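You operate a simulated robot arm through the tools that you are given. There is no shell and no other tool.

Carry out the task below with a simulated two-armed robot. There is one attempt and no reset: what you move stays moved.

TASK
Put one of the wire ends from the top of the winding bench on the upper shelf of the tall rack. Pick up the soap canister with one hand, pass it to the other hand and put it on the upper shelf of the stores rack. Open the yellow lid. Any order will do. Set down upright: soap canister.
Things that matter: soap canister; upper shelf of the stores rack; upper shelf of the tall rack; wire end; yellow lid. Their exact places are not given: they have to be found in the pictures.

It is judged by the outcome, as a careful person would: the job done as asked, and still so three seconds after it is handed in. It fails if anything else is knocked over, pushed out of place, dropped, spilled or broken. A push-on lid holds only when it is set on centred and level and pressed home; a screw cap is set on level and turned clockwise until tight.

THE ROBOT
Two 7-joint arms with fingered hands on one trunk, on a base that moves. Base frame: it is fixed to the floor where the robot stands at the start and does not move with it; the origin is under the middle of the robot, x ahead of it, y to its left, z up. Readings come in m, rad, newtons and seconds.
The left shoulder is at the start at [0.045, 0.104, 1.094], the right one opposite. With the tool pointing down near the work surface each hand reaches from about 0.24 to 0.58 m from the robot's upright axis, wherever it stands, measured 20 degrees to its own side. Places, roughly: soap canister [5.75, 2.25, 0.75]; upper shelf of the stores rack [6.1, 2.8, 1]; upper shelf of the tall rack [1.9, -5.3, 1.2]; wire end [1, -3, 0.75]; yellow lid [6, 3.3, 0.7]. Payload 2.4 kg a hand.
The TCP of each hand is the grasp point between the finger pads, 0.017 m short of the fingertips. In the tool frame z runs along the fingers and y along their closing line. The gripper opens to 0.088 m; its body begins 0.047 m behind the TCP. The gripper is a hand of 2 fingers: y runs from the thumb to the fingers, the wrist lies at [0, 0, -0.165] in the tool frame, and closing takes about 1.5 s.
Orientation is that of the tool frame in the base frame, as a unit quaternion [x, y, z, w]. With the fingers straight down and closing along the base's y, the tool's x points along the base's -x, its y along +y and its z along -z.

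THE INTERFACE
- The arms move only by the tool move_arm. It takes "left_targets", "right_targets" or both (then of equal length, played together; a hand with none holds still); each is one flat list of numbers, 6 for each row, row after row: the shift along the base's x, y, z in units of 20 mm (1.0 is 20 mm), then the turn, a rotation vector about the base's x, y, z in units of 5 degrees (1.0 is 5 degrees). In form: [tx, ty, tz, ax, ay, az, tx, ty, tz, ax, ay, az, ...]. A call has 1 to 20 rows; each row shifts and turns the commanded pose from where the row before left it. "left_jaw" and "right_jaw" are, for a hand that has rows, the finger opening in m, from 0 to 0.088, set as the call begins (left out, the last holds). A call with a number of a shift or a turn outside -1 to 1 is refused whole. Rows are played at 5 a second. More than 0.05 m and 0.15 rad between two rows, or a gripper value outside its range, and nothing of the call is played. A pose out of reach is approached as far as the arm can. The call stops where the force on the tool passes 40 N (or 10 N more than at its start, if that is more) or the arm is blocked; 0.2 s more then pass. Each finger travels about 0.153 m/s and halts on what it meets, pressing with about 31 N; the grip force reading is that of the motor and also rises with nothing between the fingers. The clock runs only during rows and for 0.2 s after the last one: add rows that do not move to give the fingers time. The reply holds the time, the measured pose of the TCP, the force on the tool along the base axes, the opening and the grip force, in the units named above and with some noise, with the torque about the TCP (base axes, N m) and any sound that the robot's microphone picked up.
- Cameras (640 x 400 px; columns grow to the right, rows downward): "scene" is now at [0.1221, -0.0002, 1.0243]; the picture's right is [0.07, -1.00, 0.00], its down [-0.10, -0.01, -1.00] and it looks along [0.99, 0.07, -0.10] (base axes); focal length 214 px, centre (320, 200). "left" rides on the left gripper at [-0.05, 0.003, -0.064] in its tool frame; the picture's right is [-0.06, -1.00, 0.00], its down [0.78, -0.05, -0.62] and it looks along [0.62, -0.04, 0.79] (tool axes); focal length 275 px, centre (320, 200). "right" rides on the right gripper at [0.05, 0.003, -0.063] in its tool frame; the picture's right is [-0.06, 1.00, 0.00], its down [-0.78, -0.05, -0.62] and it looks along [-0.62, -0.04, 0.79] (tool axes); focal length 275 px, centre (320, 200).
- camera(camera): a new picture of that camera. No time passes.
- slide_trunk(by): moves the trunk up (or, below 0, down) by that many m; the arms and the scene camera ride with it, the base frame stays. It gives what a move gives, with no picture.
- roll_base(legs): drives the robot by 1 to 6 legs, each [ahead, left, turn to the left] in m, m and rad, along the robot's own axes; the way and the turn of a leg run together, so that a leg with both is an arc; at most 1.5 m and 3.142 rad a leg. The arms and the cameras ride along, it lands a little off, and it stops where it bumps. It gives what a move gives.
- move_fingers(finger1, thumb_bend, hand): sets how far each is bent, from 0 (flat) to 1 (curled in); at 0.3 the hand is open as for a grip, at 0.7 the pads meet at the TCP. One left out holds its place. A second passes; each finger stops where it meets its share of the squeeze, and holds until it gets a number again. A gripper value or a shape takes the hand back. It gives what a move gives, with no picture; readings hold the bend of each and the force on the fingers (four entries, about 0 where the hand has none), thumb and palm.
- preshape(shape, hand): the hand has 2 fingers and takes this shape, open, in about a second: jaw (thumb against the fingers, like two jaws); tri (thumb and two fingers); tip (a fingertip pinch); poke (one finger out to press); point (the index stretched); flat (the hand flat); cup (the hand cupped); fist (a fist). The gripper value then closes the fingers along that shape, each until it touches; the sizes above hold for jaw. It gives what a move gives, with no picture.
- aim_head(pan, tilt): turns the head with the scene camera to pan (to the left, within 1.047 rad either way) and tilt (down, from -0.506 to 1.204), counted from straight ahead of the robot (the tilt from the chest, where the trunk bows). It gives what a move gives.
- measure_at(camera, pixels): there is no depth. For up to 12 entries [column, row, z] of the newest picture of that camera ("zoom" is the newest enlarged one), the place [x, y] in the base frame at which the ray of that pixel passes the height z, good to about 0.002 m, but the place of the scene camera against the robot may be out by one fixed shift of up to 0.012 m in any direction. No time passes.
- inspect(camera, box): a new picture of the part [left, top, right, bottom] of that camera's present view, enlarged. No time passes.
- sign_off(): hands the job in; it is judged then, once.

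Unless the task says otherwise, let go and move clear before handing in.

The tools are called after ">>>" as a command line: name --argument value ..., lists and objects as JSON in quotes. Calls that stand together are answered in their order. move_arm: Moves the arms, as the interface text tells. Its arguments: {"type":"object","properties":{"left_targets":{"type":"array"},"left_jaw":{"type":"number"},"right_targets":{"type":"array"},"right_jaw":{"type":"number"}},"required":[]} The other tools are called the same way: slide_trunk (by) moves the trunk up or down; preshape (shape, hand) gives the hand a shape; move_fingers (finger1, thumb_bend, hand) moves the fingers one by one; roll_base (legs) drives the base; aim_head (pan, tilt) turns the head that bears the scene camera; camera (camera) takes a picture; measure_at (camera, pixels) gives the place at which the rays of pixels pass given heights; inspect (camera, box) takes an enlarged picture of a part of a camera's view; sign_off () hands the job in.

At the start:

```text
t: 0.0
left_tool_pos: [0.3853, 0.1445, 1.0309]
left_orientation: [-0.001, 1.0, 0.0, 0.0]
left_wrist_force: [-0.3, 0.0, 0.1]
left_wrist_torque: [0.02, 0.01, 0.01]
left_finger_gap: 0.0879
left_finger_force: 0.0
left_shape: jaw
left_bend: [0.3, 0.3]
left_finger forces: [0.0, 0.0, 0.1, 0.1, 0.1, 0.0]
right_tool_pos: [0.3597, -0.1471, 1.0523]
right_orientation: [0.0, 1.0, -0.001, -0.001]
right_wrist_force: [-0.4, 0.2, -0.3]
right_wrist_torque: [-0.04, -0.03, 0.01]
right_finger_gap: 0.0881
right_finger_force: 0.0
right_shape: jaw
right_bend: [0.3, 0.3]
right_finger forces: [0.0, 0.1, 0.0, 0.0, 0.1, 0.0]
trunk travel left (down, up): [-0.325, 0.525]
robot x, y, heading: [0.0033, 0.0038, 0.004]
head pan, tilt (commanded): [0.072, 0.096]
```

scene: 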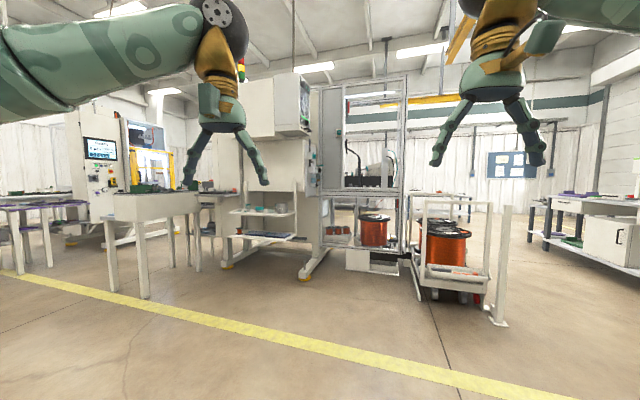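
right: 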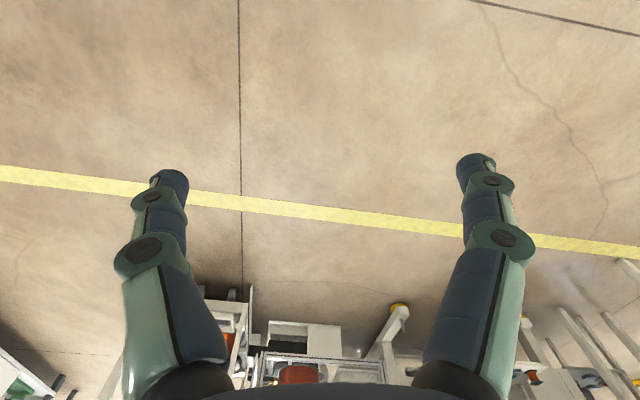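
left: 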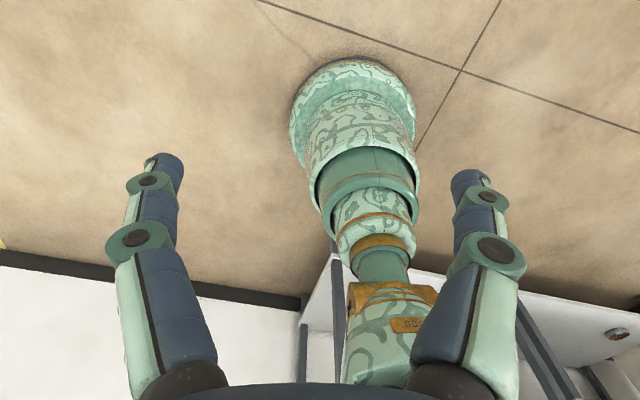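

The scene picture shows a workshop with a machine and wire spools ahead. I look around with the head first to find the winding bench at right (about [1,-3]).

>>> aim_head --pan -1.047 --tilt 0.2

>>> camera --camera "scene"

```text
t: 1.4
left_tool_pos: [0.3861, 0.1451, 1.0304]
left_orientation: [0.0, 1.0, 0.0, 0.001]
left_wrist_force: [-0.9, 0.0, 0.2]
left_wrist_torque: [-0.01, 0.01, 0.0]
left_finger_gap: 0.0879
left_finger_force: 0.1
left_shape: jaw
left_bend: [0.3, 0.3]
left_finger forces: [0.1, 0.1, 0.1, 0.1, 0.0, 0.1]
right_tool_pos: [0.36, -0.1475, 1.0518]
right_orientation: [0.0, 1.0, -0.001, -0.001]
right_wrist_force: [0.3, 0.2, 0.1]
right_wrist_torque: [0.02, 0.01, 0.0]
right_finger_gap: 0.0879
right_finger_force: 0.2
right_shape: jaw
right_bend: [0.3, 0.3]
right_finger forces: [0.1, 0.1, 0.1, 0.1, 0.0, 0.1]
trunk travel left (down, up): [-0.325, 0.525]
robot x, y, heading: [0.0005, -0.0012, -0.001]
head pan, tilt (commanded): [-1.047, 0.201]
```

```text
taken
```

scene: 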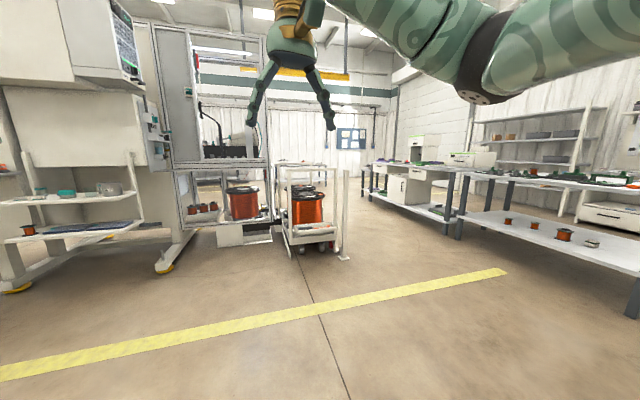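

The view shows a long bench at right (cols 460-640, rows 170-240) with a rack behind (cols 470-600). I enlarge it and check where the pixels lie.

>>> inspect --camera "scene" --box '[360, 80, 640, 280]'

>>> measure_at --camera "scene" --pixels '[[320, 300, 0], [490, 180, 0.75], [630, 185, 0.75], [460, 172, 0.9], [500, 268, 0]]'

```text
2.00 times, centred on (500, 180) of scene
```

zoom: 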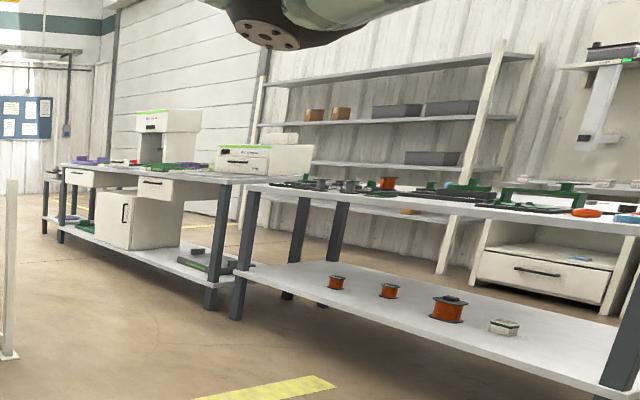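

```text
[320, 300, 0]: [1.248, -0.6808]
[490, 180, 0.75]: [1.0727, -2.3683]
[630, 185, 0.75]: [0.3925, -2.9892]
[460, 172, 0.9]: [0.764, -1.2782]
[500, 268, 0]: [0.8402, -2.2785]
```

The camera seems still on its way (center ray at about -31°). I re-issue the aim to let time pass.

>>> aim_head --pan -1.047 --tilt 0.2

>>> camera --camera "scene"

>>> measure_at --camera "scene" --pixels '[[320, 300, 0]]'

```text
t: 1.9
left_tool_pos: [0.3861, 0.1445, 1.0316]
left_orientation: [-0.001, 1.0, -0.001, 0.0]
left_wrist_force: [0.2, 0.6, -0.7]
left_wrist_torque: [-0.03, 0.01, -0.02]
left_finger_gap: 0.0879
left_finger_force: 0.0
left_shape: jaw
left_bend: [0.3, 0.3]
left_finger forces: [0.1, 0.0, 0.0, 0.1, 0.0, 0.0]
right_tool_pos: [0.3588, -0.1469, 1.0527]
right_orientation: [0.0, 1.0, 0.0, -0.001]
right_wrist_force: [-0.2, 0.2, 0.1]
right_wrist_torque: [0.0, 0.02, -0.04]
right_finger_gap: 0.0879
right_finger_force: 0.0
right_shape: jaw
right_bend: [0.3, 0.3]
right_finger forces: [0.0, 0.0, 0.0, 0.1, 0.0, 0.0]
trunk travel left (down, up): [-0.325, 0.525]
robot x, y, heading: [0.002, 0.0013, 0.003]
head pan, tilt (commanded): [-1.047, 0.201]
```

```text
taken
```

scene: 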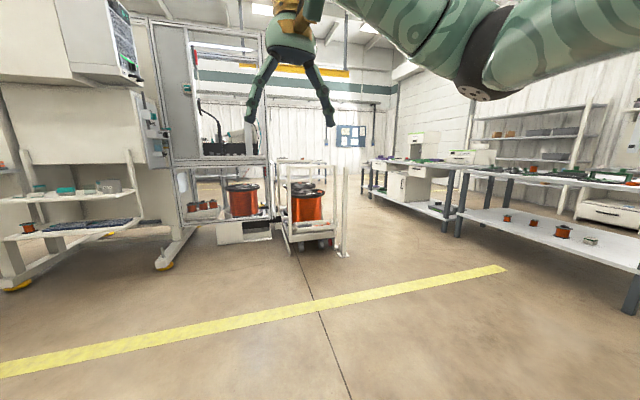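

```text
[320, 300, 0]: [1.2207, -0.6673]
```

The bench with small spools and wire pieces is at right. I measure its legs' feet on the floor to learn its line, and enlarge the top.

>>> measure_at --camera "scene" --pixels '[[459, 236, 0], [630, 313, 0], [445, 233, 0], [371, 200, 0], [470, 173, 0.75], [638, 188, 0.75], [345, 256, 0]]'

>>> inspect --camera "scene" --box '[480, 140, 640, 240]'

```text
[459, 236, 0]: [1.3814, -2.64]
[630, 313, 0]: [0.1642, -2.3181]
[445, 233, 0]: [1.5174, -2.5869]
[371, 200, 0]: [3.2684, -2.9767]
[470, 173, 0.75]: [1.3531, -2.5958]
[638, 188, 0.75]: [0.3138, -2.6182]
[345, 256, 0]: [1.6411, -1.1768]
```

```text
4.00 times, centred on (560, 190) of scene
```

zoom: 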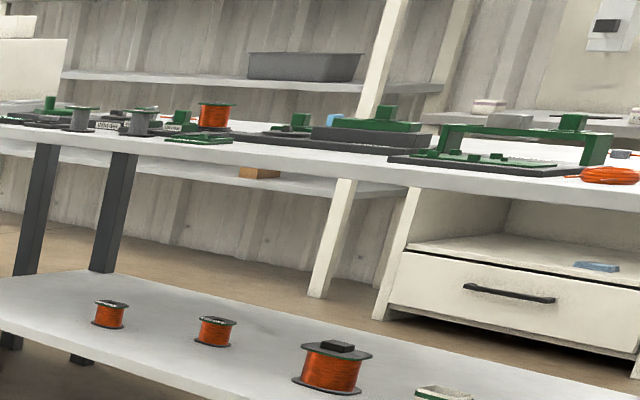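

The bench front edge lies along y ≈ -2.6. I turn the robot right by 90° and look.

>>> roll_base --legs '[[0, 0, -1.57]]'

>>> aim_head --pan 0.0 --tilt 0.2

>>> camera --camera "scene"

```text
t: 6.2
left_tool_pos: [0.1392, -0.388, 1.031]
left_orientation: [0.711, 0.703, 0.0, 0.0]
left_wrist_force: [0.7, 0.2, -0.1]
left_wrist_torque: [0.01, 0.0, 0.03]
left_finger_gap: 0.088
left_finger_force: 0.0
left_shape: jaw
left_bend: [0.3, 0.3]
left_finger forces: [0.0, 0.0, 0.1, 0.1, 0.0, 0.0]
right_tool_pos: [-0.1521, -0.3582, 1.053]
right_orientation: [0.712, 0.702, -0.001, 0.0]
right_wrist_force: [-1.3, 0.8, 0.1]
right_wrist_torque: [-0.02, 0.04, 0.01]
right_finger_gap: 0.088
right_finger_force: 0.0
right_shape: jaw
right_bend: [0.3, 0.3]
right_finger forces: [0.0, 0.1, 0.1, 0.0, 0.0, 0.1]
trunk travel left (down, up): [-0.325, 0.525]
robot x, y, heading: [-0.0044, -0.002, -1.588]
head pan, tilt (commanded): [-1.047, 0.201]
```

```text
t: 7.5
left_tool_pos: [0.1384, -0.3883, 1.0305]
left_orientation: [0.712, 0.703, -0.001, 0.0]
left_wrist_force: [0.1, -0.2, 0.0]
left_wrist_torque: [0.0, -0.02, 0.03]
left_finger_gap: 0.0879
left_finger_force: 0.2
left_shape: jaw
left_bend: [0.3, 0.3]
left_finger forces: [0.1, 0.0, 0.0, 0.0, 0.0, 0.0]
right_tool_pos: [-0.152, -0.3576, 1.0526]
right_orientation: [0.712, 0.702, -0.001, 0.0]
right_wrist_force: [-0.5, -0.2, 0.7]
right_wrist_torque: [0.01, -0.01, 0.01]
right_finger_gap: 0.0881
right_finger_force: 0.0
right_shape: jaw
right_bend: [0.3, 0.3]
right_finger forces: [0.0, 0.1, 0.0, 0.0, 0.1, 0.0]
trunk travel left (down, up): [-0.325, 0.525]
robot x, y, heading: [-0.0002, 0.0017, -1.588]
head pan, tilt (commanded): [0.0, 0.201]
```

```text
taken
```

scene: 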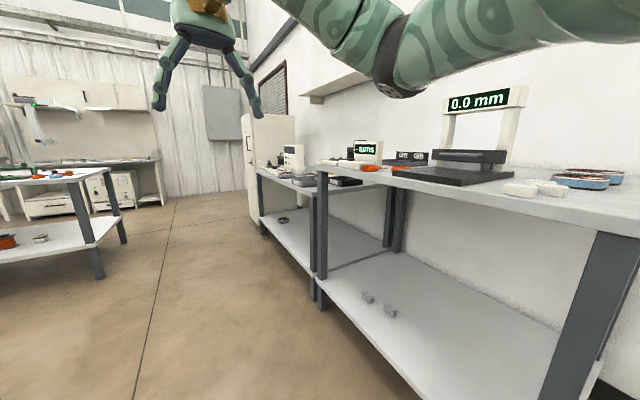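

The picture seems still turned to the right of straight ahead; I check the ray directions and take another picture.

>>> measure_at --camera "scene" --pixels '[[320, 300, 0], [320, 399, 0], [97, 278, 0]]'

>>> aim_head --pan 0.0 --tilt 0.2

>>> camera --camera "scene"

>>> measure_at --camera "scene" --pixels '[[320, 300, 0], [320, 399, 0]]'

```text
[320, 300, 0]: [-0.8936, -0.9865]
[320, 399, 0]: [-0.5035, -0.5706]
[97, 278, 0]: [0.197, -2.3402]
```

```text
t: 8.1
left_tool_pos: [0.1392, -0.3882, 1.0306]
left_orientation: [0.712, 0.702, 0.0, 0.0]
left_wrist_force: [-0.5, 0.7, 0.6]
left_wrist_torque: [-0.01, 0.02, 0.0]
left_finger_gap: 0.0881
left_finger_force: 0.0
left_shape: jaw
left_bend: [0.3, 0.3]
left_finger forces: [0.1, 0.0, 0.1, 0.0, 0.1, 0.1]
right_tool_pos: [-0.1509, -0.3569, 1.0531]
right_orientation: [0.712, 0.702, -0.001, 0.0]
right_wrist_force: [-0.4, 0.1, 0.6]
right_wrist_torque: [0.0, 0.02, 0.02]
right_finger_gap: 0.0878
right_finger_force: 0.1
right_shape: jaw
right_bend: [0.3, 0.3]
right_finger forces: [0.0, 0.0, 0.1, 0.0, 0.1, 0.0]
trunk travel left (down, up): [-0.325, 0.525]
robot x, y, heading: [0.0002, -0.0015, -1.58]
head pan, tilt (commanded): [0.0, 0.201]
```

```text
taken
```

scene: 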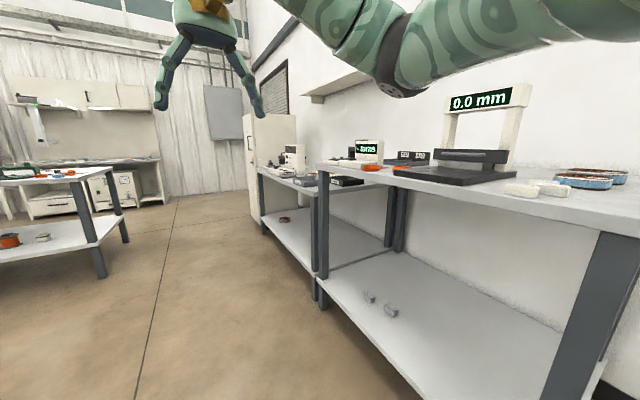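

```text
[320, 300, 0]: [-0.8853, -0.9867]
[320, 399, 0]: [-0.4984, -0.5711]
```

The head's true direction seems off from commanded (rays point to about -133°, while the robot heads -91°). I test the head again with a different tilt.

>>> aim_head --pan 0.5 --tilt 0.3

>>> camera --camera "scene"

>>> measure_at --camera "scene" --pixels '[[320, 300, 0], [320, 399, 0]]'

```text
t: 9.0
left_tool_pos: [0.1397, -0.3877, 1.0312]
left_orientation: [0.712, 0.702, 0.0, 0.001]
left_wrist_force: [0.5, 0.2, 0.4]
left_wrist_torque: [0.02, -0.02, 0.01]
left_finger_gap: 0.0877
left_finger_force: 0.1
left_shape: jaw
left_bend: [0.3, 0.3]
left_finger forces: [0.1, 0.0, 0.1, 0.0, 0.0, 0.1]
right_tool_pos: [-0.1517, -0.3571, 1.0517]
right_orientation: [0.712, 0.702, -0.001, 0.0]
right_wrist_force: [0.3, 0.5, 0.0]
right_wrist_torque: [0.01, 0.05, 0.01]
right_finger_gap: 0.088
right_finger_force: 0.1
right_shape: jaw
right_bend: [0.3, 0.3]
right_finger forces: [0.0, 0.1, 0.0, 0.0, 0.0, 0.1]
trunk travel left (down, up): [-0.325, 0.525]
robot x, y, heading: [0.001, 0.0008, -1.582]
head pan, tilt (commanded): [0.499, 0.3]
```

```text
taken
```

scene: 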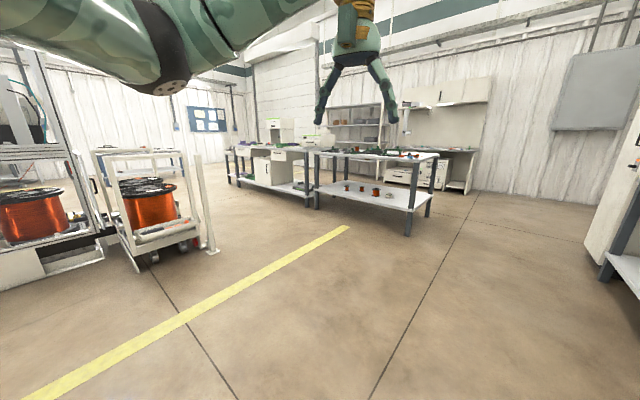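

```text
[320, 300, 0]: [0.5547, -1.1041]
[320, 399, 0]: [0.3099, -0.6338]
```

The head now points as told (ray at -62°). The winding bench is at cols 310-440, and the tall rack behind at cols 325-390, rows 105-155. I drive to roughly (0.9,-1.7) facing the bench.

>>> roll_base --legs '[[0.9, 0.45, 0], [0.8, 0.4, 0.01]]'

>>> aim_head --pan 0.01 --tilt 0.35

>>> camera --camera "scene"

>>> measure_at --camera "scene" --pixels '[[320, 300, 0], [320, 399, 0]]'

```text
t: 18.6
left_tool_pos: [0.9787, -2.0926, 1.0313]
left_orientation: [0.708, 0.706, 0.0, 0.0]
left_wrist_force: [0.7, 0.2, -0.3]
left_wrist_torque: [0.01, -0.01, 0.0]
left_finger_gap: 0.0881
left_finger_force: 0.1
left_shape: jaw
left_bend: [0.3, 0.3]
left_finger forces: [0.0, 0.0, 0.1, 0.0, 0.0, 0.1]
right_tool_pos: [0.6852, -2.0668, 1.0526]
right_orientation: [0.708, 0.706, -0.001, 0.0]
right_wrist_force: [-0.2, -0.4, -1.0]
right_wrist_torque: [0.02, 0.02, 0.0]
right_finger_gap: 0.0877
right_finger_force: 0.1
right_shape: jaw
right_bend: [0.3, 0.3]
right_finger forces: [0.0, 0.0, 0.0, 0.1, 0.0, 0.0]
trunk travel left (down, up): [-0.325, 0.525]
robot x, y, heading: [0.8344, -1.7056, -1.577]
head pan, tilt (commanded): [0.499, 0.3]
```

```text
t: 19.5
left_tool_pos: [0.9778, -2.0923, 1.0313]
left_orientation: [0.708, 0.706, 0.0, 0.0]
left_wrist_force: [0.7, 0.1, 0.8]
left_wrist_torque: [0.04, 0.03, 0.02]
left_finger_gap: 0.0879
left_finger_force: 0.0
left_shape: jaw
left_bend: [0.3, 0.3]
left_finger forces: [0.0, 0.1, 0.0, 0.0, 0.0, 0.0]
right_tool_pos: [0.6859, -2.0657, 1.0519]
right_orientation: [0.708, 0.706, -0.001, 0.0]
right_wrist_force: [-0.2, -0.2, 0.3]
right_wrist_torque: [-0.02, 0.01, -0.02]
right_finger_gap: 0.0877
right_finger_force: 0.1
right_shape: jaw
right_bend: [0.3, 0.3]
right_finger forces: [0.1, 0.0, 0.1, 0.1, 0.0, 0.0]
trunk travel left (down, up): [-0.325, 0.525]
robot x, y, heading: [0.8355, -1.7099, -1.573]
head pan, tilt (commanded): [0.01, 0.351]
```

```text
taken
```

scene: 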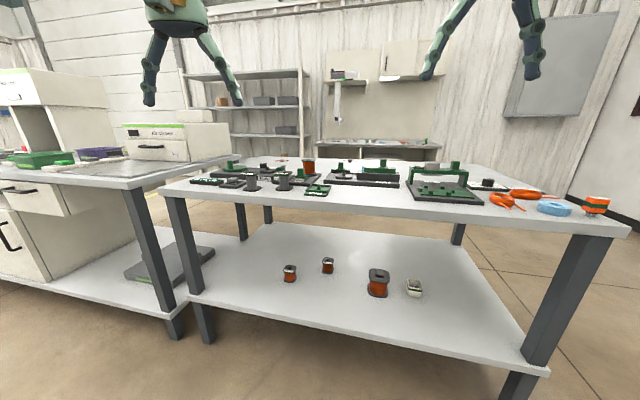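

```text
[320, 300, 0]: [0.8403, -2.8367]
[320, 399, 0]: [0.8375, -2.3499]
```

The winding bench fills the view; orange items at (505,200), (525,194), (597,203), a spool at (308,166). I enlarge these to find the wire ends.

>>> inspect --camera "scene" --box '[400, 140, 640, 240]'

>>> inspect --camera "scene" --box '[160, 140, 400, 240]'

```text
2.67 times, centred on (520, 190) of scene
```

zoom: 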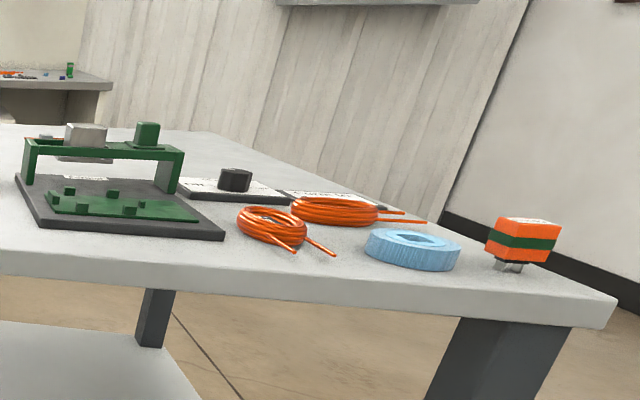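

```text
2.67 times, centred on (280, 190) of scene
```

zoom: 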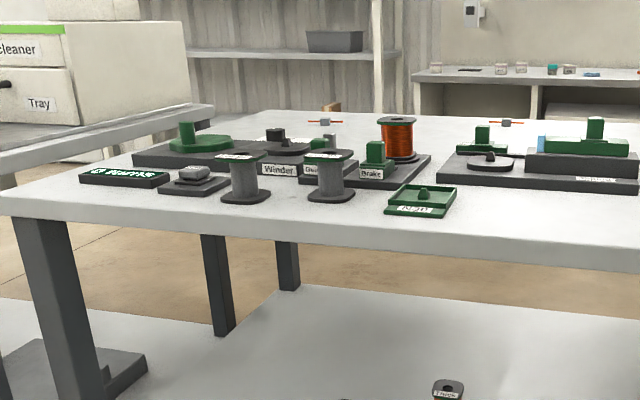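

I see two orange coils and small grey items with orange leads (zoom (325,122), (505,122)). I'll go nearer and higher for a better look; first I measure the bench edge.

>>> measure_at --camera "scene" --pixels '[[400, 205, 0.75], [200, 185, 0.75], [620, 232, 0.75], [165, 182, 0.75], [505, 200, 0.76], [525, 194, 0.76], [282, 186, 0.8], [350, 186, 0.8], [540, 372, 0], [205, 340, 0]]'

>>> slide_trunk --by 0.3

>>> aim_head --pan 0.0 --tilt 0.7

>>> camera --camera "scene"

```text
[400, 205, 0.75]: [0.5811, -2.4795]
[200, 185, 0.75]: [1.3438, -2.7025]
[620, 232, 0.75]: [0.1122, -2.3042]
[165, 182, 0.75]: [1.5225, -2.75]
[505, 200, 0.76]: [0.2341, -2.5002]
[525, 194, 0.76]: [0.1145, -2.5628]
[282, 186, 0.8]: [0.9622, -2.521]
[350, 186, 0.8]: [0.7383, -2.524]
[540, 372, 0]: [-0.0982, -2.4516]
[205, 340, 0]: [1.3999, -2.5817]
```

```text
t: 22.5
left_tool_pos: [0.9776, -2.0925, 1.3311]
left_orientation: [0.708, 0.706, 0.001, 0.001]
left_wrist_force: [-0.1, 0.1, 0.3]
left_wrist_torque: [-0.03, 0.05, 0.01]
left_finger_gap: 0.0879
left_finger_force: 0.1
left_shape: jaw
left_bend: [0.3, 0.3]
left_finger forces: [0.1, 0.0, 0.0, 0.0, 0.1, 0.0]
right_tool_pos: [0.6855, -2.0645, 1.3513]
right_orientation: [0.709, 0.705, -0.001, 0.0]
right_wrist_force: [-0.5, -0.8, 0.2]
right_wrist_torque: [0.0, -0.02, 0.01]
right_finger_gap: 0.088
right_finger_force: 0.0
right_shape: jaw
right_bend: [0.3, 0.3]
right_finger forces: [0.1, 0.1, 0.0, 0.0, 0.0, 0.0]
trunk travel left (down, up): [-0.625, 0.225]
robot x, y, heading: [0.8364, -1.7042, -1.575]
head pan, tilt (commanded): [0.01, 0.351]
```

```text
t: 23.3
left_tool_pos: [0.9762, -2.0944, 1.331]
left_orientation: [0.708, 0.706, 0.0, 0.0]
left_wrist_force: [0.3, 0.6, 0.2]
left_wrist_torque: [0.03, 0.0, -0.02]
left_finger_gap: 0.088
left_finger_force: 0.0
left_shape: jaw
left_bend: [0.3, 0.3]
left_finger forces: [0.0, 0.0, 0.0, 0.0, 0.0, 0.0]
right_tool_pos: [0.6865, -2.0655, 1.3529]
right_orientation: [0.709, 0.706, -0.002, 0.0]
right_wrist_force: [0.6, -0.3, 0.2]
right_wrist_torque: [0.02, -0.02, -0.01]
right_finger_gap: 0.0878
right_finger_force: 0.0
right_shape: jaw
right_bend: [0.3, 0.3]
right_finger forces: [0.0, 0.0, 0.0, 0.0, 0.0, 0.0]
trunk travel left (down, up): [-0.625, 0.225]
robot x, y, heading: [0.833, -1.7067, -1.576]
head pan, tilt (commanded): [0.0, 0.7]
```

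```text
taken
```

scene: 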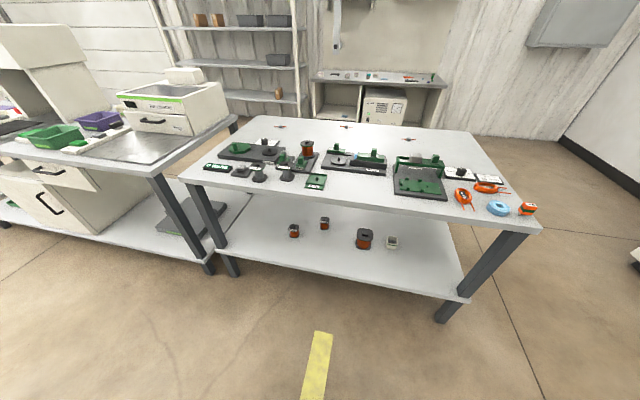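

Three small pieces with orange leads lie toward the bench's far side at (281,128), (345,127), (408,139) — likely the wire ends. I enlarge them.

>>> inspect --camera "scene" --box '[260, 110, 440, 222]'

>>> inspect --camera "scene" --box '[320, 110, 440, 160]'

>>> inspect --camera "scene" --box '[180, 0, 340, 110]'

```text
3.56 times, centred on (350, 166) of scene
```

zoom: 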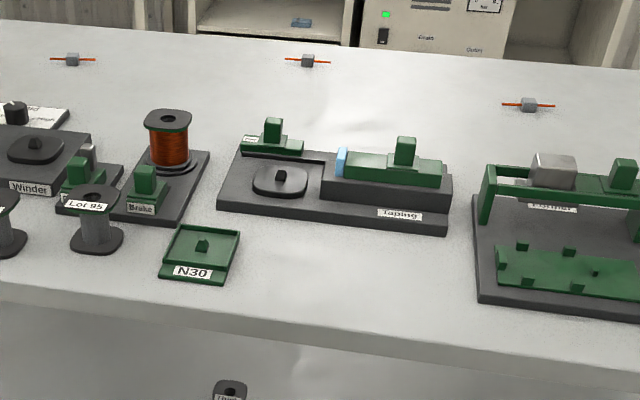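

```text
5.33 times, centred on (380, 135) of scene
```

zoom: 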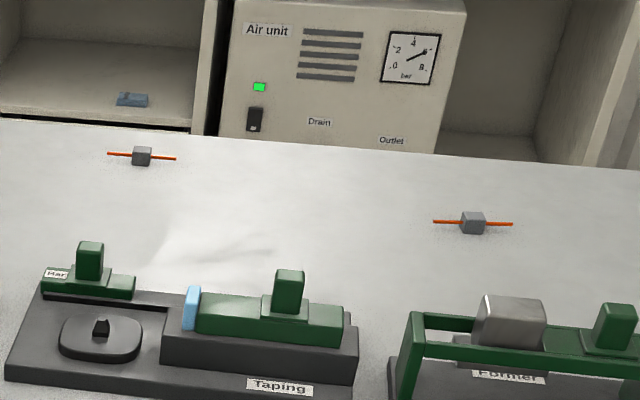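

```text
3.64 times, centred on (260, 55) of scene
```

zoom: 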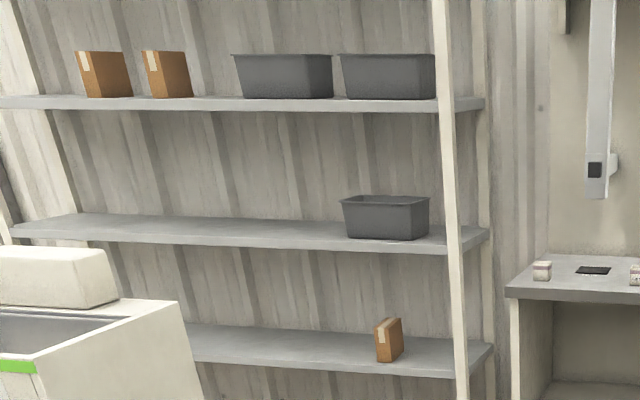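

The three grey blocks with orange wires are the wire ends. I measure their places and the bench's edges.

>>> measure_at --camera "scene" --pixels '[[281, 128, 0.77], [346, 127, 0.77], [409, 139, 0.77], [257, 116, 0.76], [470, 131, 0.76], [540, 222, 0.75], [180, 180, 0.75], [181, 183, 0.72], [437, 322, 0], [232, 276, 0]]'

>>> measure_at --camera "scene" --pixels '[[470, 296, 0.12], [470, 140, 0.72], [212, 12, 1.7], [315, 83, 0.9], [380, 220, 0.75], [300, 62, 1.3], [300, 100, 0.8]]'

```text
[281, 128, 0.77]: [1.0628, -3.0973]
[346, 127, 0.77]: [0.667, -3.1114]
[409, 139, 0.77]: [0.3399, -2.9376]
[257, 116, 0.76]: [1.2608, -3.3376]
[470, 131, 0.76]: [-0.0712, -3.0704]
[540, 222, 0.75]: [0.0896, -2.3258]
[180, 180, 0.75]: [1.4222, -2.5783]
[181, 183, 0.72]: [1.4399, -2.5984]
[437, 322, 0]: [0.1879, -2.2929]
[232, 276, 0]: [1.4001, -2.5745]
```

```text
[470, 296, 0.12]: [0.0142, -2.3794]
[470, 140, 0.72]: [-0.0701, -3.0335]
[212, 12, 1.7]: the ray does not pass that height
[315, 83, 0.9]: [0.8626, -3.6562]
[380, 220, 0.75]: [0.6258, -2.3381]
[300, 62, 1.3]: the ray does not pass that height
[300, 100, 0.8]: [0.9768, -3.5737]
```

The wire ends lie at about (1.06,-3.10), (0.67,-3.11), (0.34,-2.94), close to the bench's far edge, beyond reach from the front. I'll go round the right end (x<0) to the back side; first move sideways and look.

>>> roll_base --legs '[[0.0, -1.2, 0]]'

>>> aim_head --pan 0.02 --tilt 0.45

>>> camera --camera "scene"

```text
t: 29.4
left_tool_pos: [-0.2305, -2.0857, 1.3319]
left_orientation: [0.711, 0.703, 0.0, 0.0]
left_wrist_force: [1.1, -0.1, 0.6]
left_wrist_torque: [0.02, 0.01, -0.06]
left_finger_gap: 0.0879
left_finger_force: 0.0
left_shape: jaw
left_bend: [0.3, 0.3]
left_finger forces: [0.0, 0.0, 0.0, 0.0, 0.1, 0.0]
right_tool_pos: [-0.5219, -2.0545, 1.3521]
right_orientation: [0.711, 0.703, 0.0, 0.0]
right_wrist_force: [0.4, 0.7, -0.6]
right_wrist_torque: [-0.02, 0.01, -0.02]
right_finger_gap: 0.0879
right_finger_force: 0.0
right_shape: jaw
right_bend: [0.3, 0.3]
right_finger forces: [0.0, 0.1, 0.1, 0.0, 0.1, 0.0]
trunk travel left (down, up): [-0.625, 0.225]
robot x, y, heading: [-0.3703, -1.6985, -1.586]
head pan, tilt (commanded): [0.0, 0.7]
```

```text
t: 30.2
left_tool_pos: [-0.2308, -2.0847, 1.3316]
left_orientation: [0.711, 0.703, 0.001, 0.0]
left_wrist_force: [-0.5, -0.4, 0.2]
left_wrist_torque: [-0.01, -0.01, 0.0]
left_finger_gap: 0.0879
left_finger_force: 0.1
left_shape: jaw
left_bend: [0.3, 0.3]
left_finger forces: [0.1, 0.1, 0.0, 0.0, 0.0, 0.0]
right_tool_pos: [-0.5222, -2.0553, 1.3527]
right_orientation: [0.711, 0.703, -0.002, 0.001]
right_wrist_force: [-0.1, -0.4, -0.5]
right_wrist_torque: [0.01, 0.02, 0.01]
right_finger_gap: 0.088
right_finger_force: 0.1
right_shape: jaw
right_bend: [0.3, 0.3]
right_finger forces: [0.0, 0.0, 0.0, 0.0, 0.0, 0.0]
trunk travel left (down, up): [-0.625, 0.225]
robot x, y, heading: [-0.3717, -1.697, -1.579]
head pan, tilt (commanded): [0.019, 0.45]
```

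```text
taken
```

scene: 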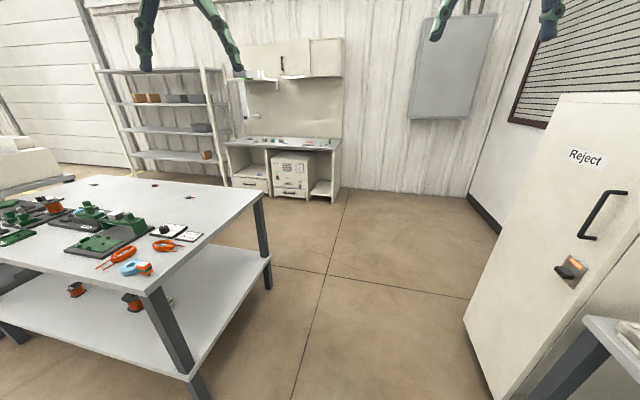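

There is wide open floor behind the bench. I measure cabinet, rack feet and the reject cabinet's foot.

>>> measure_at --camera "scene" --pixels '[[331, 204, 0], [228, 187, 0], [137, 176, 0], [268, 289, 0], [465, 322, 0], [500, 232, 0], [232, 196, 0], [262, 192, 0.75], [75, 177, 0.75]]'

>>> inspect --camera "scene" --box '[80, 50, 260, 200]'

```text
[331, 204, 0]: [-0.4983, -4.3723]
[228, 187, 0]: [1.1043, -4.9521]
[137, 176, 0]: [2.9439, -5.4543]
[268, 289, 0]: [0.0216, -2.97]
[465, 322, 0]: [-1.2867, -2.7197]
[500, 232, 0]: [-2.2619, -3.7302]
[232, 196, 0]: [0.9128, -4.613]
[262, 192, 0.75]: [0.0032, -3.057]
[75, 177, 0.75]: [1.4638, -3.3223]
```

```text
2.67 times, centred on (170, 125) of scene
```

zoom: 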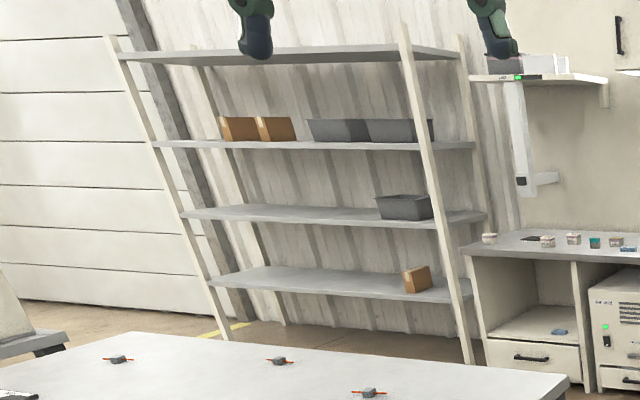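

The free floor behind the bench is about 1.2 m deep (cabinet front at y≈-4.4 to -4.6). I drive round: ahead past the bench's end, then sideways behind it.

>>> roll_base --legs '[[1.0, -0.12, 0], [0.9, 0.0, 0], [0.0, 0.8, 0]]'

>>> camera --camera "scene"

```text
t: 43.7
left_tool_pos: [0.4146, -4.011, 1.3318]
left_orientation: [0.713, 0.701, 0.0, 0.0]
left_wrist_force: [-0.6, 0.4, -0.9]
left_wrist_torque: [0.02, 0.01, 0.03]
left_finger_gap: 0.0879
left_finger_force: 0.0
left_shape: jaw
left_bend: [0.3, 0.3]
left_finger forces: [0.1, 0.1, 0.1, 0.1, 0.0, 0.0]
right_tool_pos: [0.1237, -3.9782, 1.3513]
right_orientation: [0.714, 0.7, 0.0, 0.0]
right_wrist_force: [-0.5, 0.4, -0.4]
right_wrist_torque: [0.01, -0.01, -0.01]
right_finger_gap: 0.088
right_finger_force: 0.1
right_shape: jaw
right_bend: [0.3, 0.3]
right_finger forces: [0.0, 0.0, 0.1, 0.0, 0.0, 0.0]
trunk travel left (down, up): [-0.625, 0.225]
robot x, y, heading: [0.2723, -3.6233, -1.587]
head pan, tilt (commanded): [0.019, 0.45]
```

```text
taken
```

scene: 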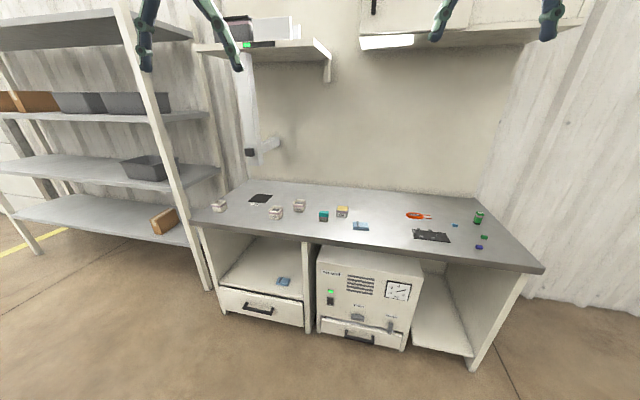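

The cabinet is about 0.75 m ahead; room to turn. I turn left ~170° to face the bench from behind.

>>> roll_base --legs '[[0, 0, 2.97]]'

>>> aim_head --pan -0.01 --tilt 0.8

>>> camera --camera "scene"

```text
t: 51.0
left_tool_pos: [0.2127, -3.2155, 1.3309]
left_orientation: [-0.633, 0.774, 0.0, 0.0]
left_wrist_force: [0.8, -0.5, -0.4]
left_wrist_torque: [0.01, -0.01, -0.01]
left_finger_gap: 0.0879
left_finger_force: 0.1
left_shape: jaw
left_bend: [0.3, 0.3]
left_finger forces: [0.0, 0.1, 0.0, 0.1, 0.1, 0.1]
right_tool_pos: [0.4933, -3.3001, 1.3522]
right_orientation: [-0.632, 0.775, 0.0, 0.002]
right_wrist_force: [-0.8, -0.5, 0.5]
right_wrist_torque: [0.0, -0.01, 0.02]
right_finger_gap: 0.0878
right_finger_force: 0.1
right_shape: jaw
right_bend: [0.3, 0.3]
right_finger forces: [0.1, 0.0, 0.0, 0.0, 0.1, 0.0]
trunk travel left (down, up): [-0.625, 0.225]
robot x, y, heading: [0.2793, -3.621, 1.371]
head pan, tilt (commanded): [0.019, 0.45]
```

```text
t: 51.8
left_tool_pos: [0.2114, -3.2159, 1.3311]
left_orientation: [-0.633, 0.774, 0.0, -0.001]
left_wrist_force: [0.4, 0.6, 0.6]
left_wrist_torque: [-0.01, 0.01, 0.0]
left_finger_gap: 0.0877
left_finger_force: 0.1
left_shape: jaw
left_bend: [0.3, 0.3]
left_finger forces: [0.1, 0.1, 0.0, 0.0, 0.0, 0.0]
right_tool_pos: [0.4933, -3.3005, 1.3523]
right_orientation: [-0.632, 0.775, 0.0, 0.002]
right_wrist_force: [-0.6, 0.1, -0.5]
right_wrist_torque: [-0.02, 0.0, -0.01]
right_finger_gap: 0.0879
right_finger_force: 0.1
right_shape: jaw
right_bend: [0.3, 0.3]
right_finger forces: [0.0, 0.0, 0.0, 0.1, 0.0, 0.1]
trunk travel left (down, up): [-0.625, 0.225]
robot x, y, heading: [0.2755, -3.6215, 1.372]
head pan, tilt (commanded): [-0.01, 0.799]
```

```text
taken
```

scene: 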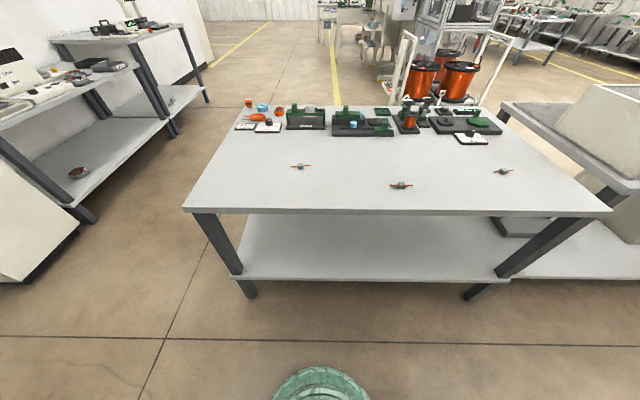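

From behind, the wire ends are at (301,167), (401,185), (503,171). I measure and enlarge.

>>> measure_at --camera "scene" --pixels '[[301, 167, 0.76], [401, 185, 0.76], [503, 171, 0.76], [185, 209, 0.75], [610, 213, 0.75], [400, 215, 0.75], [401, 185, 0.75], [401, 185, 0.78]]'

>>> inspect --camera "scene" --box '[361, 160, 441, 210]'

```text
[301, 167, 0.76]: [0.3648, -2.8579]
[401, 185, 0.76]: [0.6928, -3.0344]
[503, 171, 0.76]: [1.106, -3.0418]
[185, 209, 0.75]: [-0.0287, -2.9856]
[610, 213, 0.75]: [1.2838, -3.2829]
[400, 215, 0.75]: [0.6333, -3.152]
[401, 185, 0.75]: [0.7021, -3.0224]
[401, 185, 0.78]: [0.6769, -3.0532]
```

```text
8.00 times, centred on (401, 185) of scene
```

zoom: 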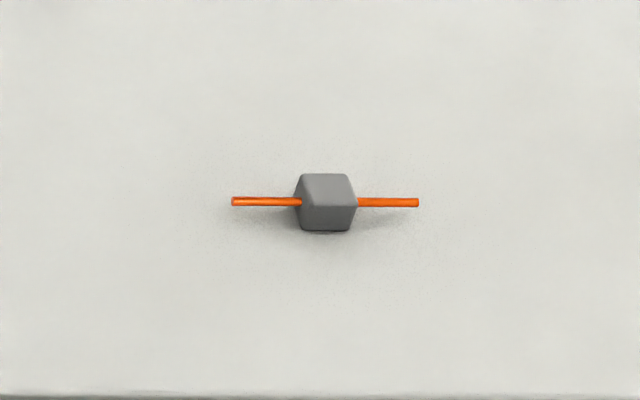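

Triangulating front and back views, the nearest block is at about (0.67,-3.064,0.79), about 25 mm in size, 0.1 m from the back edge. I move a bit nearer and lower the trunk.

>>> roll_base --legs '[[0.14, -0.1, -0.02]]'

>>> slide_trunk --by -0.25

>>> aim_head --pan -0.4 --tilt 0.8

>>> camera --camera "scene"

>>> camera --camera "right"

```text
t: 53.3
left_tool_pos: [0.3494, -3.0956, 1.3309]
left_orientation: [-0.625, 0.781, -0.001, 0.0]
left_wrist_force: [-0.2, 0.4, 0.4]
left_wrist_torque: [0.02, -0.02, -0.04]
left_finger_gap: 0.0878
left_finger_force: 0.1
left_shape: jaw
left_bend: [0.3, 0.3]
left_finger forces: [0.0, 0.1, 0.0, 0.0, 0.0, 0.0]
right_tool_pos: [0.6283, -3.1864, 1.3518]
right_orientation: [-0.625, 0.781, 0.0, 0.0]
right_wrist_force: [0.2, -0.7, 0.2]
right_wrist_torque: [0.04, -0.01, 0.0]
right_finger_gap: 0.0878
right_finger_force: 0.1
right_shape: jaw
right_bend: [0.3, 0.3]
right_finger forces: [0.0, 0.1, 0.0, 0.0, 0.0, 0.0]
trunk travel left (down, up): [-0.625, 0.225]
robot x, y, heading: [0.4019, -3.505, 1.346]
head pan, tilt (commanded): [-0.01, 0.799]
```

```text
t: 55.9
left_tool_pos: [0.3482, -3.0967, 1.0809]
left_orientation: [-0.625, 0.781, 0.0, 0.0]
left_wrist_force: [-0.1, -1.0, -0.4]
left_wrist_torque: [-0.04, 0.0, 0.01]
left_finger_gap: 0.088
left_finger_force: 0.1
left_shape: jaw
left_bend: [0.3, 0.3]
left_finger forces: [0.0, 0.0, 0.0, 0.0, 0.0, 0.1]
right_tool_pos: [0.6269, -3.1881, 1.1025]
right_orientation: [-0.625, 0.781, 0.0, 0.001]
right_wrist_force: [0.1, -0.3, -0.6]
right_wrist_torque: [-0.01, 0.03, -0.03]
right_finger_gap: 0.0878
right_finger_force: 0.1
right_shape: jaw
right_bend: [0.3, 0.3]
right_finger forces: [0.1, 0.0, 0.1, 0.1, 0.0, 0.0]
trunk travel left (down, up): [-0.375, 0.475]
robot x, y, heading: [0.4032, -3.504, 1.35]
head pan, tilt (commanded): [-0.01, 0.799]
```

```text
t: 56.8
left_tool_pos: [0.3486, -3.0981, 1.0818]
left_orientation: [-0.624, 0.781, 0.0, 0.0]
left_wrist_force: [0.0, -0.5, -0.8]
left_wrist_torque: [-0.01, -0.01, 0.04]
left_finger_gap: 0.0881
left_finger_force: 0.2
left_shape: jaw
left_bend: [0.3, 0.3]
left_finger forces: [0.0, 0.0, 0.0, 0.0, 0.0, 0.0]
right_tool_pos: [0.6284, -3.1874, 1.1032]
right_orientation: [-0.624, 0.782, 0.0, 0.001]
right_wrist_force: [0.6, 0.4, 0.2]
right_wrist_torque: [0.0, 0.01, -0.04]
right_finger_gap: 0.0881
right_finger_force: 0.2
right_shape: jaw
right_bend: [0.3, 0.3]
right_finger forces: [0.0, 0.0, 0.0, 0.0, 0.0, 0.0]
trunk travel left (down, up): [-0.375, 0.475]
robot x, y, heading: [0.404, -3.5068, 1.351]
head pan, tilt (commanded): [-0.4, 0.799]
```

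```text
taken
```

scene: 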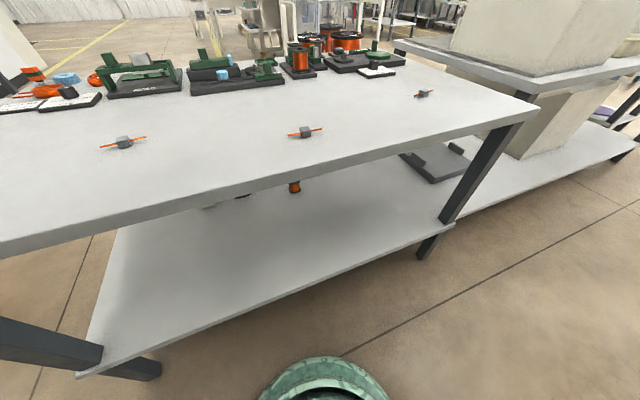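

```text
taken
```

right: 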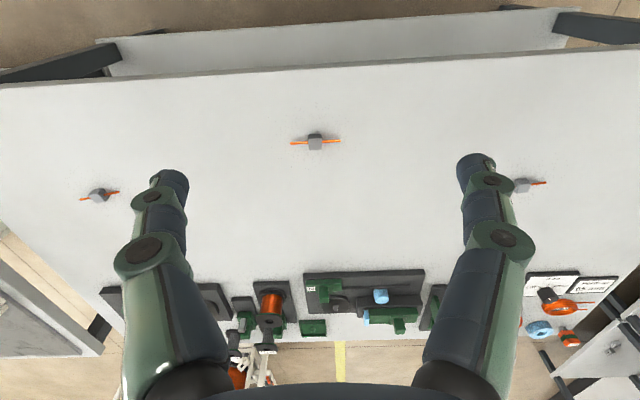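

In the right wrist picture the block is at (315,142). I measure it at several heights in both pictures to triangulate.

>>> measure_at --camera "right" --pixels '[[315, 142, 0.76], [315, 142, 0.79], [315, 142, 0.8], [292, 143, 0.79], [339, 142, 0.79], [315, 77, 0.775], [100, 84, 0.775]]'

>>> measure_at --camera "scene" --pixels '[[306, 132, 0.76], [306, 132, 0.79], [306, 132, 0.8]]'

>>> inspect --camera "right" --box '[275, 117, 355, 167]'

>>> inspect --camera "scene" --box '[266, 107, 346, 157]'

```text
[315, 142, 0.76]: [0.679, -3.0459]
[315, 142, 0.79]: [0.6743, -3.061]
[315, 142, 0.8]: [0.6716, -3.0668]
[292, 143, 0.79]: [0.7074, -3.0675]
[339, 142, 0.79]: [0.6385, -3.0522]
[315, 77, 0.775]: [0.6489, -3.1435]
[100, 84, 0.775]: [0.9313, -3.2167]
```

```text
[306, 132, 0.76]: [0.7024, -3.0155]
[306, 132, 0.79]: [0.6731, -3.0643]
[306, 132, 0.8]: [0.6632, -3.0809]
```

```text
8.00 times, centred on (315, 142) of right
```

zoom: 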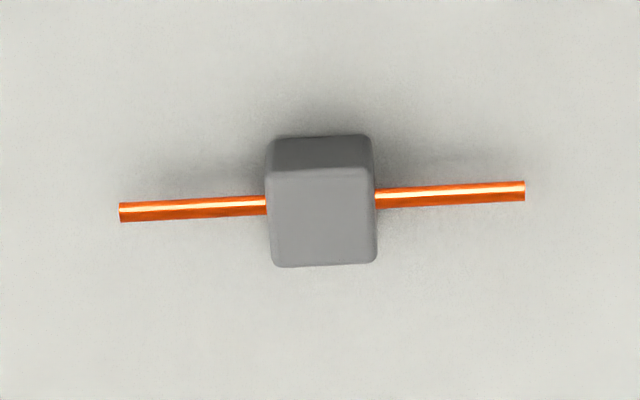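

```text
8.00 times, centred on (306, 132) of scene
```

zoom: 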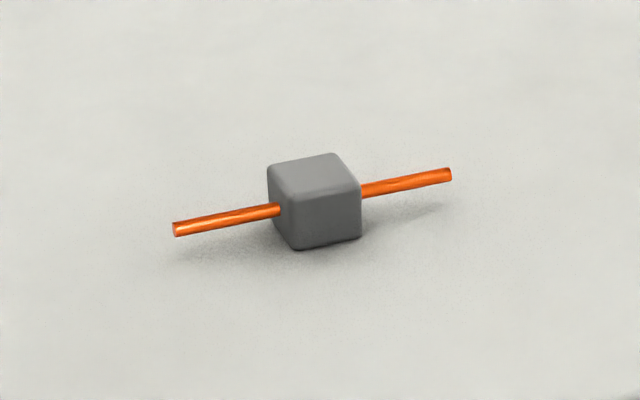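

Both cameras agree: block centre ≈ (0.674,-3.062,0.79), about 20 mm wide, wires along the bench's long side. I swing the right hand 90° so that it closes across the wires, and bring it above the block at z≈0.92.

>>> move_arm --right_targets '[0.128, 0.347, -0.5, 0, 0, 1, 0.128, 0.347, -0.5, 0, 0, 1, 0.128, 0.347, -0.5, 0, 0, 1, 0.128, 0.347, -0.5, 0, 0, 1, 0.128, 0.347, -0.5, 0, 0, 1, 0.128, 0.347, -0.5, 0, 0, 1, 0.128, 0.347, -0.5, 0, 0, 1, 0.128, 0.347, -0.5, 0, 0, 1, 0.128, 0.347, -0.5, 0, 0, 1, 0.128, 0.347, -0.5, 0, 0, 1, 0.128, 0.347, -0.5, 0, 0, 1, 0.128, 0.347, -0.5, 0, 0, 1, 0.128, 0.347, -0.5, 0, 0, 1, 0.128, 0.347, -0.5, 0, 0, 1, 0.128, 0.347, -0.5, 0, 0, 1, 0.128, 0.347, -0.5, 0, 0, 1, 0.128, 0.347, -0.5, 0, 0, 1, 0.128, 0.347, -0.5, 0, 0, 1]' --right_jaw 0.06

>>> camera --camera "right"

>>> camera --camera "scene"

```text
t: 60.6
left_tool_pos: [0.3497, -3.0978, 1.0813]
left_orientation: [-0.625, 0.781, -0.001, 0.0]
left_wrist_force: [-0.4, 0.3, 0.3]
left_wrist_torque: [-0.02, 0.02, -0.04]
left_finger_gap: 0.0879
left_finger_force: 0.0
left_shape: jaw
left_bend: [0.3, 0.3]
left_finger forces: [0.0, 0.1, 0.0, 0.1, 0.1, 0.1]
right_tool_pos: [0.6752, -3.0646, 0.9221]
right_orientation: [0.994, -0.109, -0.001, -0.001]
right_wrist_force: [0.4, -0.7, 0.0]
right_wrist_torque: [0.03, -0.02, -0.03]
right_finger_gap: 0.0603
right_finger_force: 0.0
right_shape: jaw
right_bend: [0.68, 0.66]
right_finger forces: [0.0, 0.0, 0.0, 0.0, 0.0, 0.0]
trunk travel left (down, up): [-0.375, 0.475]
robot x, y, heading: [0.4065, -3.5061, 1.347]
head pan, tilt (commanded): [-0.4, 0.799]
```

```text
taken
```

right: 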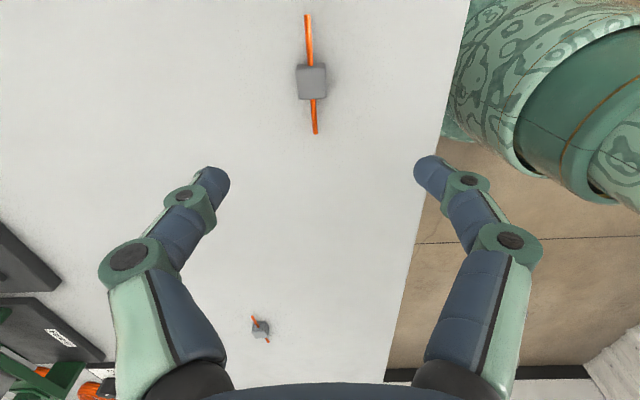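

```text
taken
```

scene: 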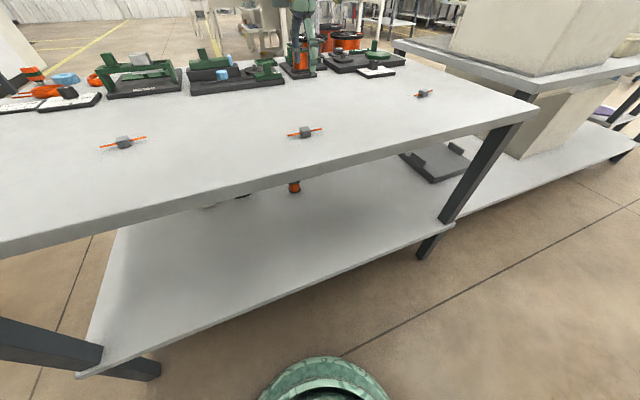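

The hand has turned as wanted and the block is now at (311,80) in the right picture. I measure it again from this close view.

>>> measure_at --camera "right" --pixels '[[311, 81, 0.79], [311, 81, 0.8], [311, 81, 0.78], [308, 20, 0.79], [316, 130, 0.79], [297, 68, 0.8], [325, 66, 0.8], [328, 97, 0.8], [301, 98, 0.8]]'

>>> inspect --camera "right" --box '[250, 0, 378, 160]'

```text
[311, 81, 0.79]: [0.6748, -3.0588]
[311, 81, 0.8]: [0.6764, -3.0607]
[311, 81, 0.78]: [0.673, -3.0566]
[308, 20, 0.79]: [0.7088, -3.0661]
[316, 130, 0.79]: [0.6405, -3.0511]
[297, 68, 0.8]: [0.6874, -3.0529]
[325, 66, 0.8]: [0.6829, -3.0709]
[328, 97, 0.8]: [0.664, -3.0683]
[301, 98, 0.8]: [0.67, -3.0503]
```

```text
2.50 times, centred on (314, 80) of right
```

zoom: 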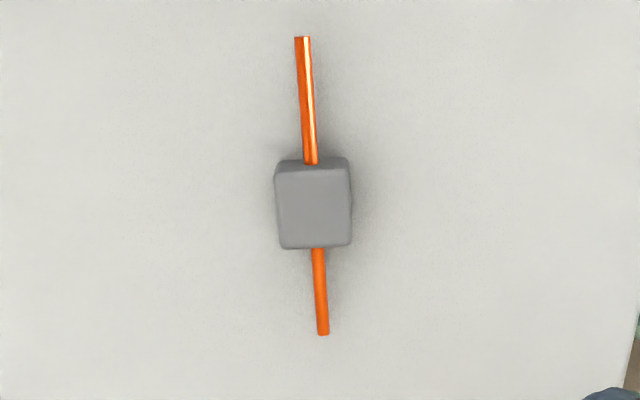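

The block is centred at (0.675,-3.060). I lower the hand straight to about z=0.81, shifting 4 mm in y.

>>> move_arm --right_targets '[0, 0.225, -0.5, 0, 0, 0, 0, 0, -0.8, 0, 0, 0, 0, 0, -0.8, 0, 0, 0, 0, 0, -0.8, 0, 0, 0, 0, 0, -0.8, 0, 0, 0, 0, 0, -0.8, 0, 0, 0, 0, 0, -0.8, 0, 0, 0, 0, 0, -0.3, 0, 0, 0]'

>>> camera --camera "right"

>>> inspect --camera "scene" --box '[246, 60, 366, 160]'

```text
t: 62.4
left_tool_pos: [0.3493, -3.0975, 1.0809]
left_orientation: [-0.624, 0.781, -0.001, 0.0]
left_wrist_force: [-0.5, 0.0, -0.3]
left_wrist_torque: [-0.02, 0.02, 0.0]
left_finger_gap: 0.0877
left_finger_force: 0.1
left_shape: jaw
left_bend: [0.3, 0.3]
left_finger forces: [0.0, 0.0, 0.0, 0.0, 0.0, 0.0]
right_tool_pos: [0.6742, -3.0593, 0.8094]
right_orientation: [0.994, -0.109, -0.001, -0.001]
right_wrist_force: [-0.1, 0.4, -0.7]
right_wrist_torque: [0.01, -0.01, 0.0]
right_finger_gap: 0.0603
right_finger_force: 0.0
right_shape: jaw
right_bend: [0.68, 0.66]
right_finger forces: [0.0, 0.0, 0.0, 0.0, 0.0, 0.0]
trunk travel left (down, up): [-0.375, 0.475]
robot x, y, heading: [0.4068, -3.5055, 1.35]
head pan, tilt (commanded): [-0.4, 0.799]
```

```text
taken
```

right: 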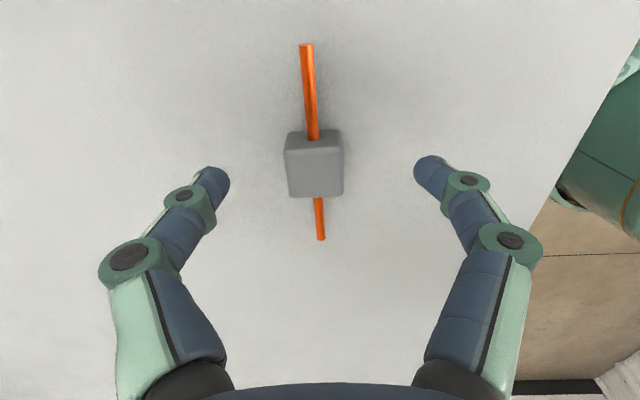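

```text
4.00 times, centred on (306, 110) of scene
```

zoom: 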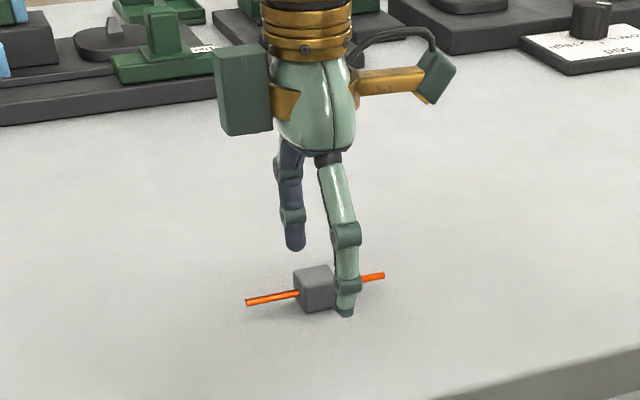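

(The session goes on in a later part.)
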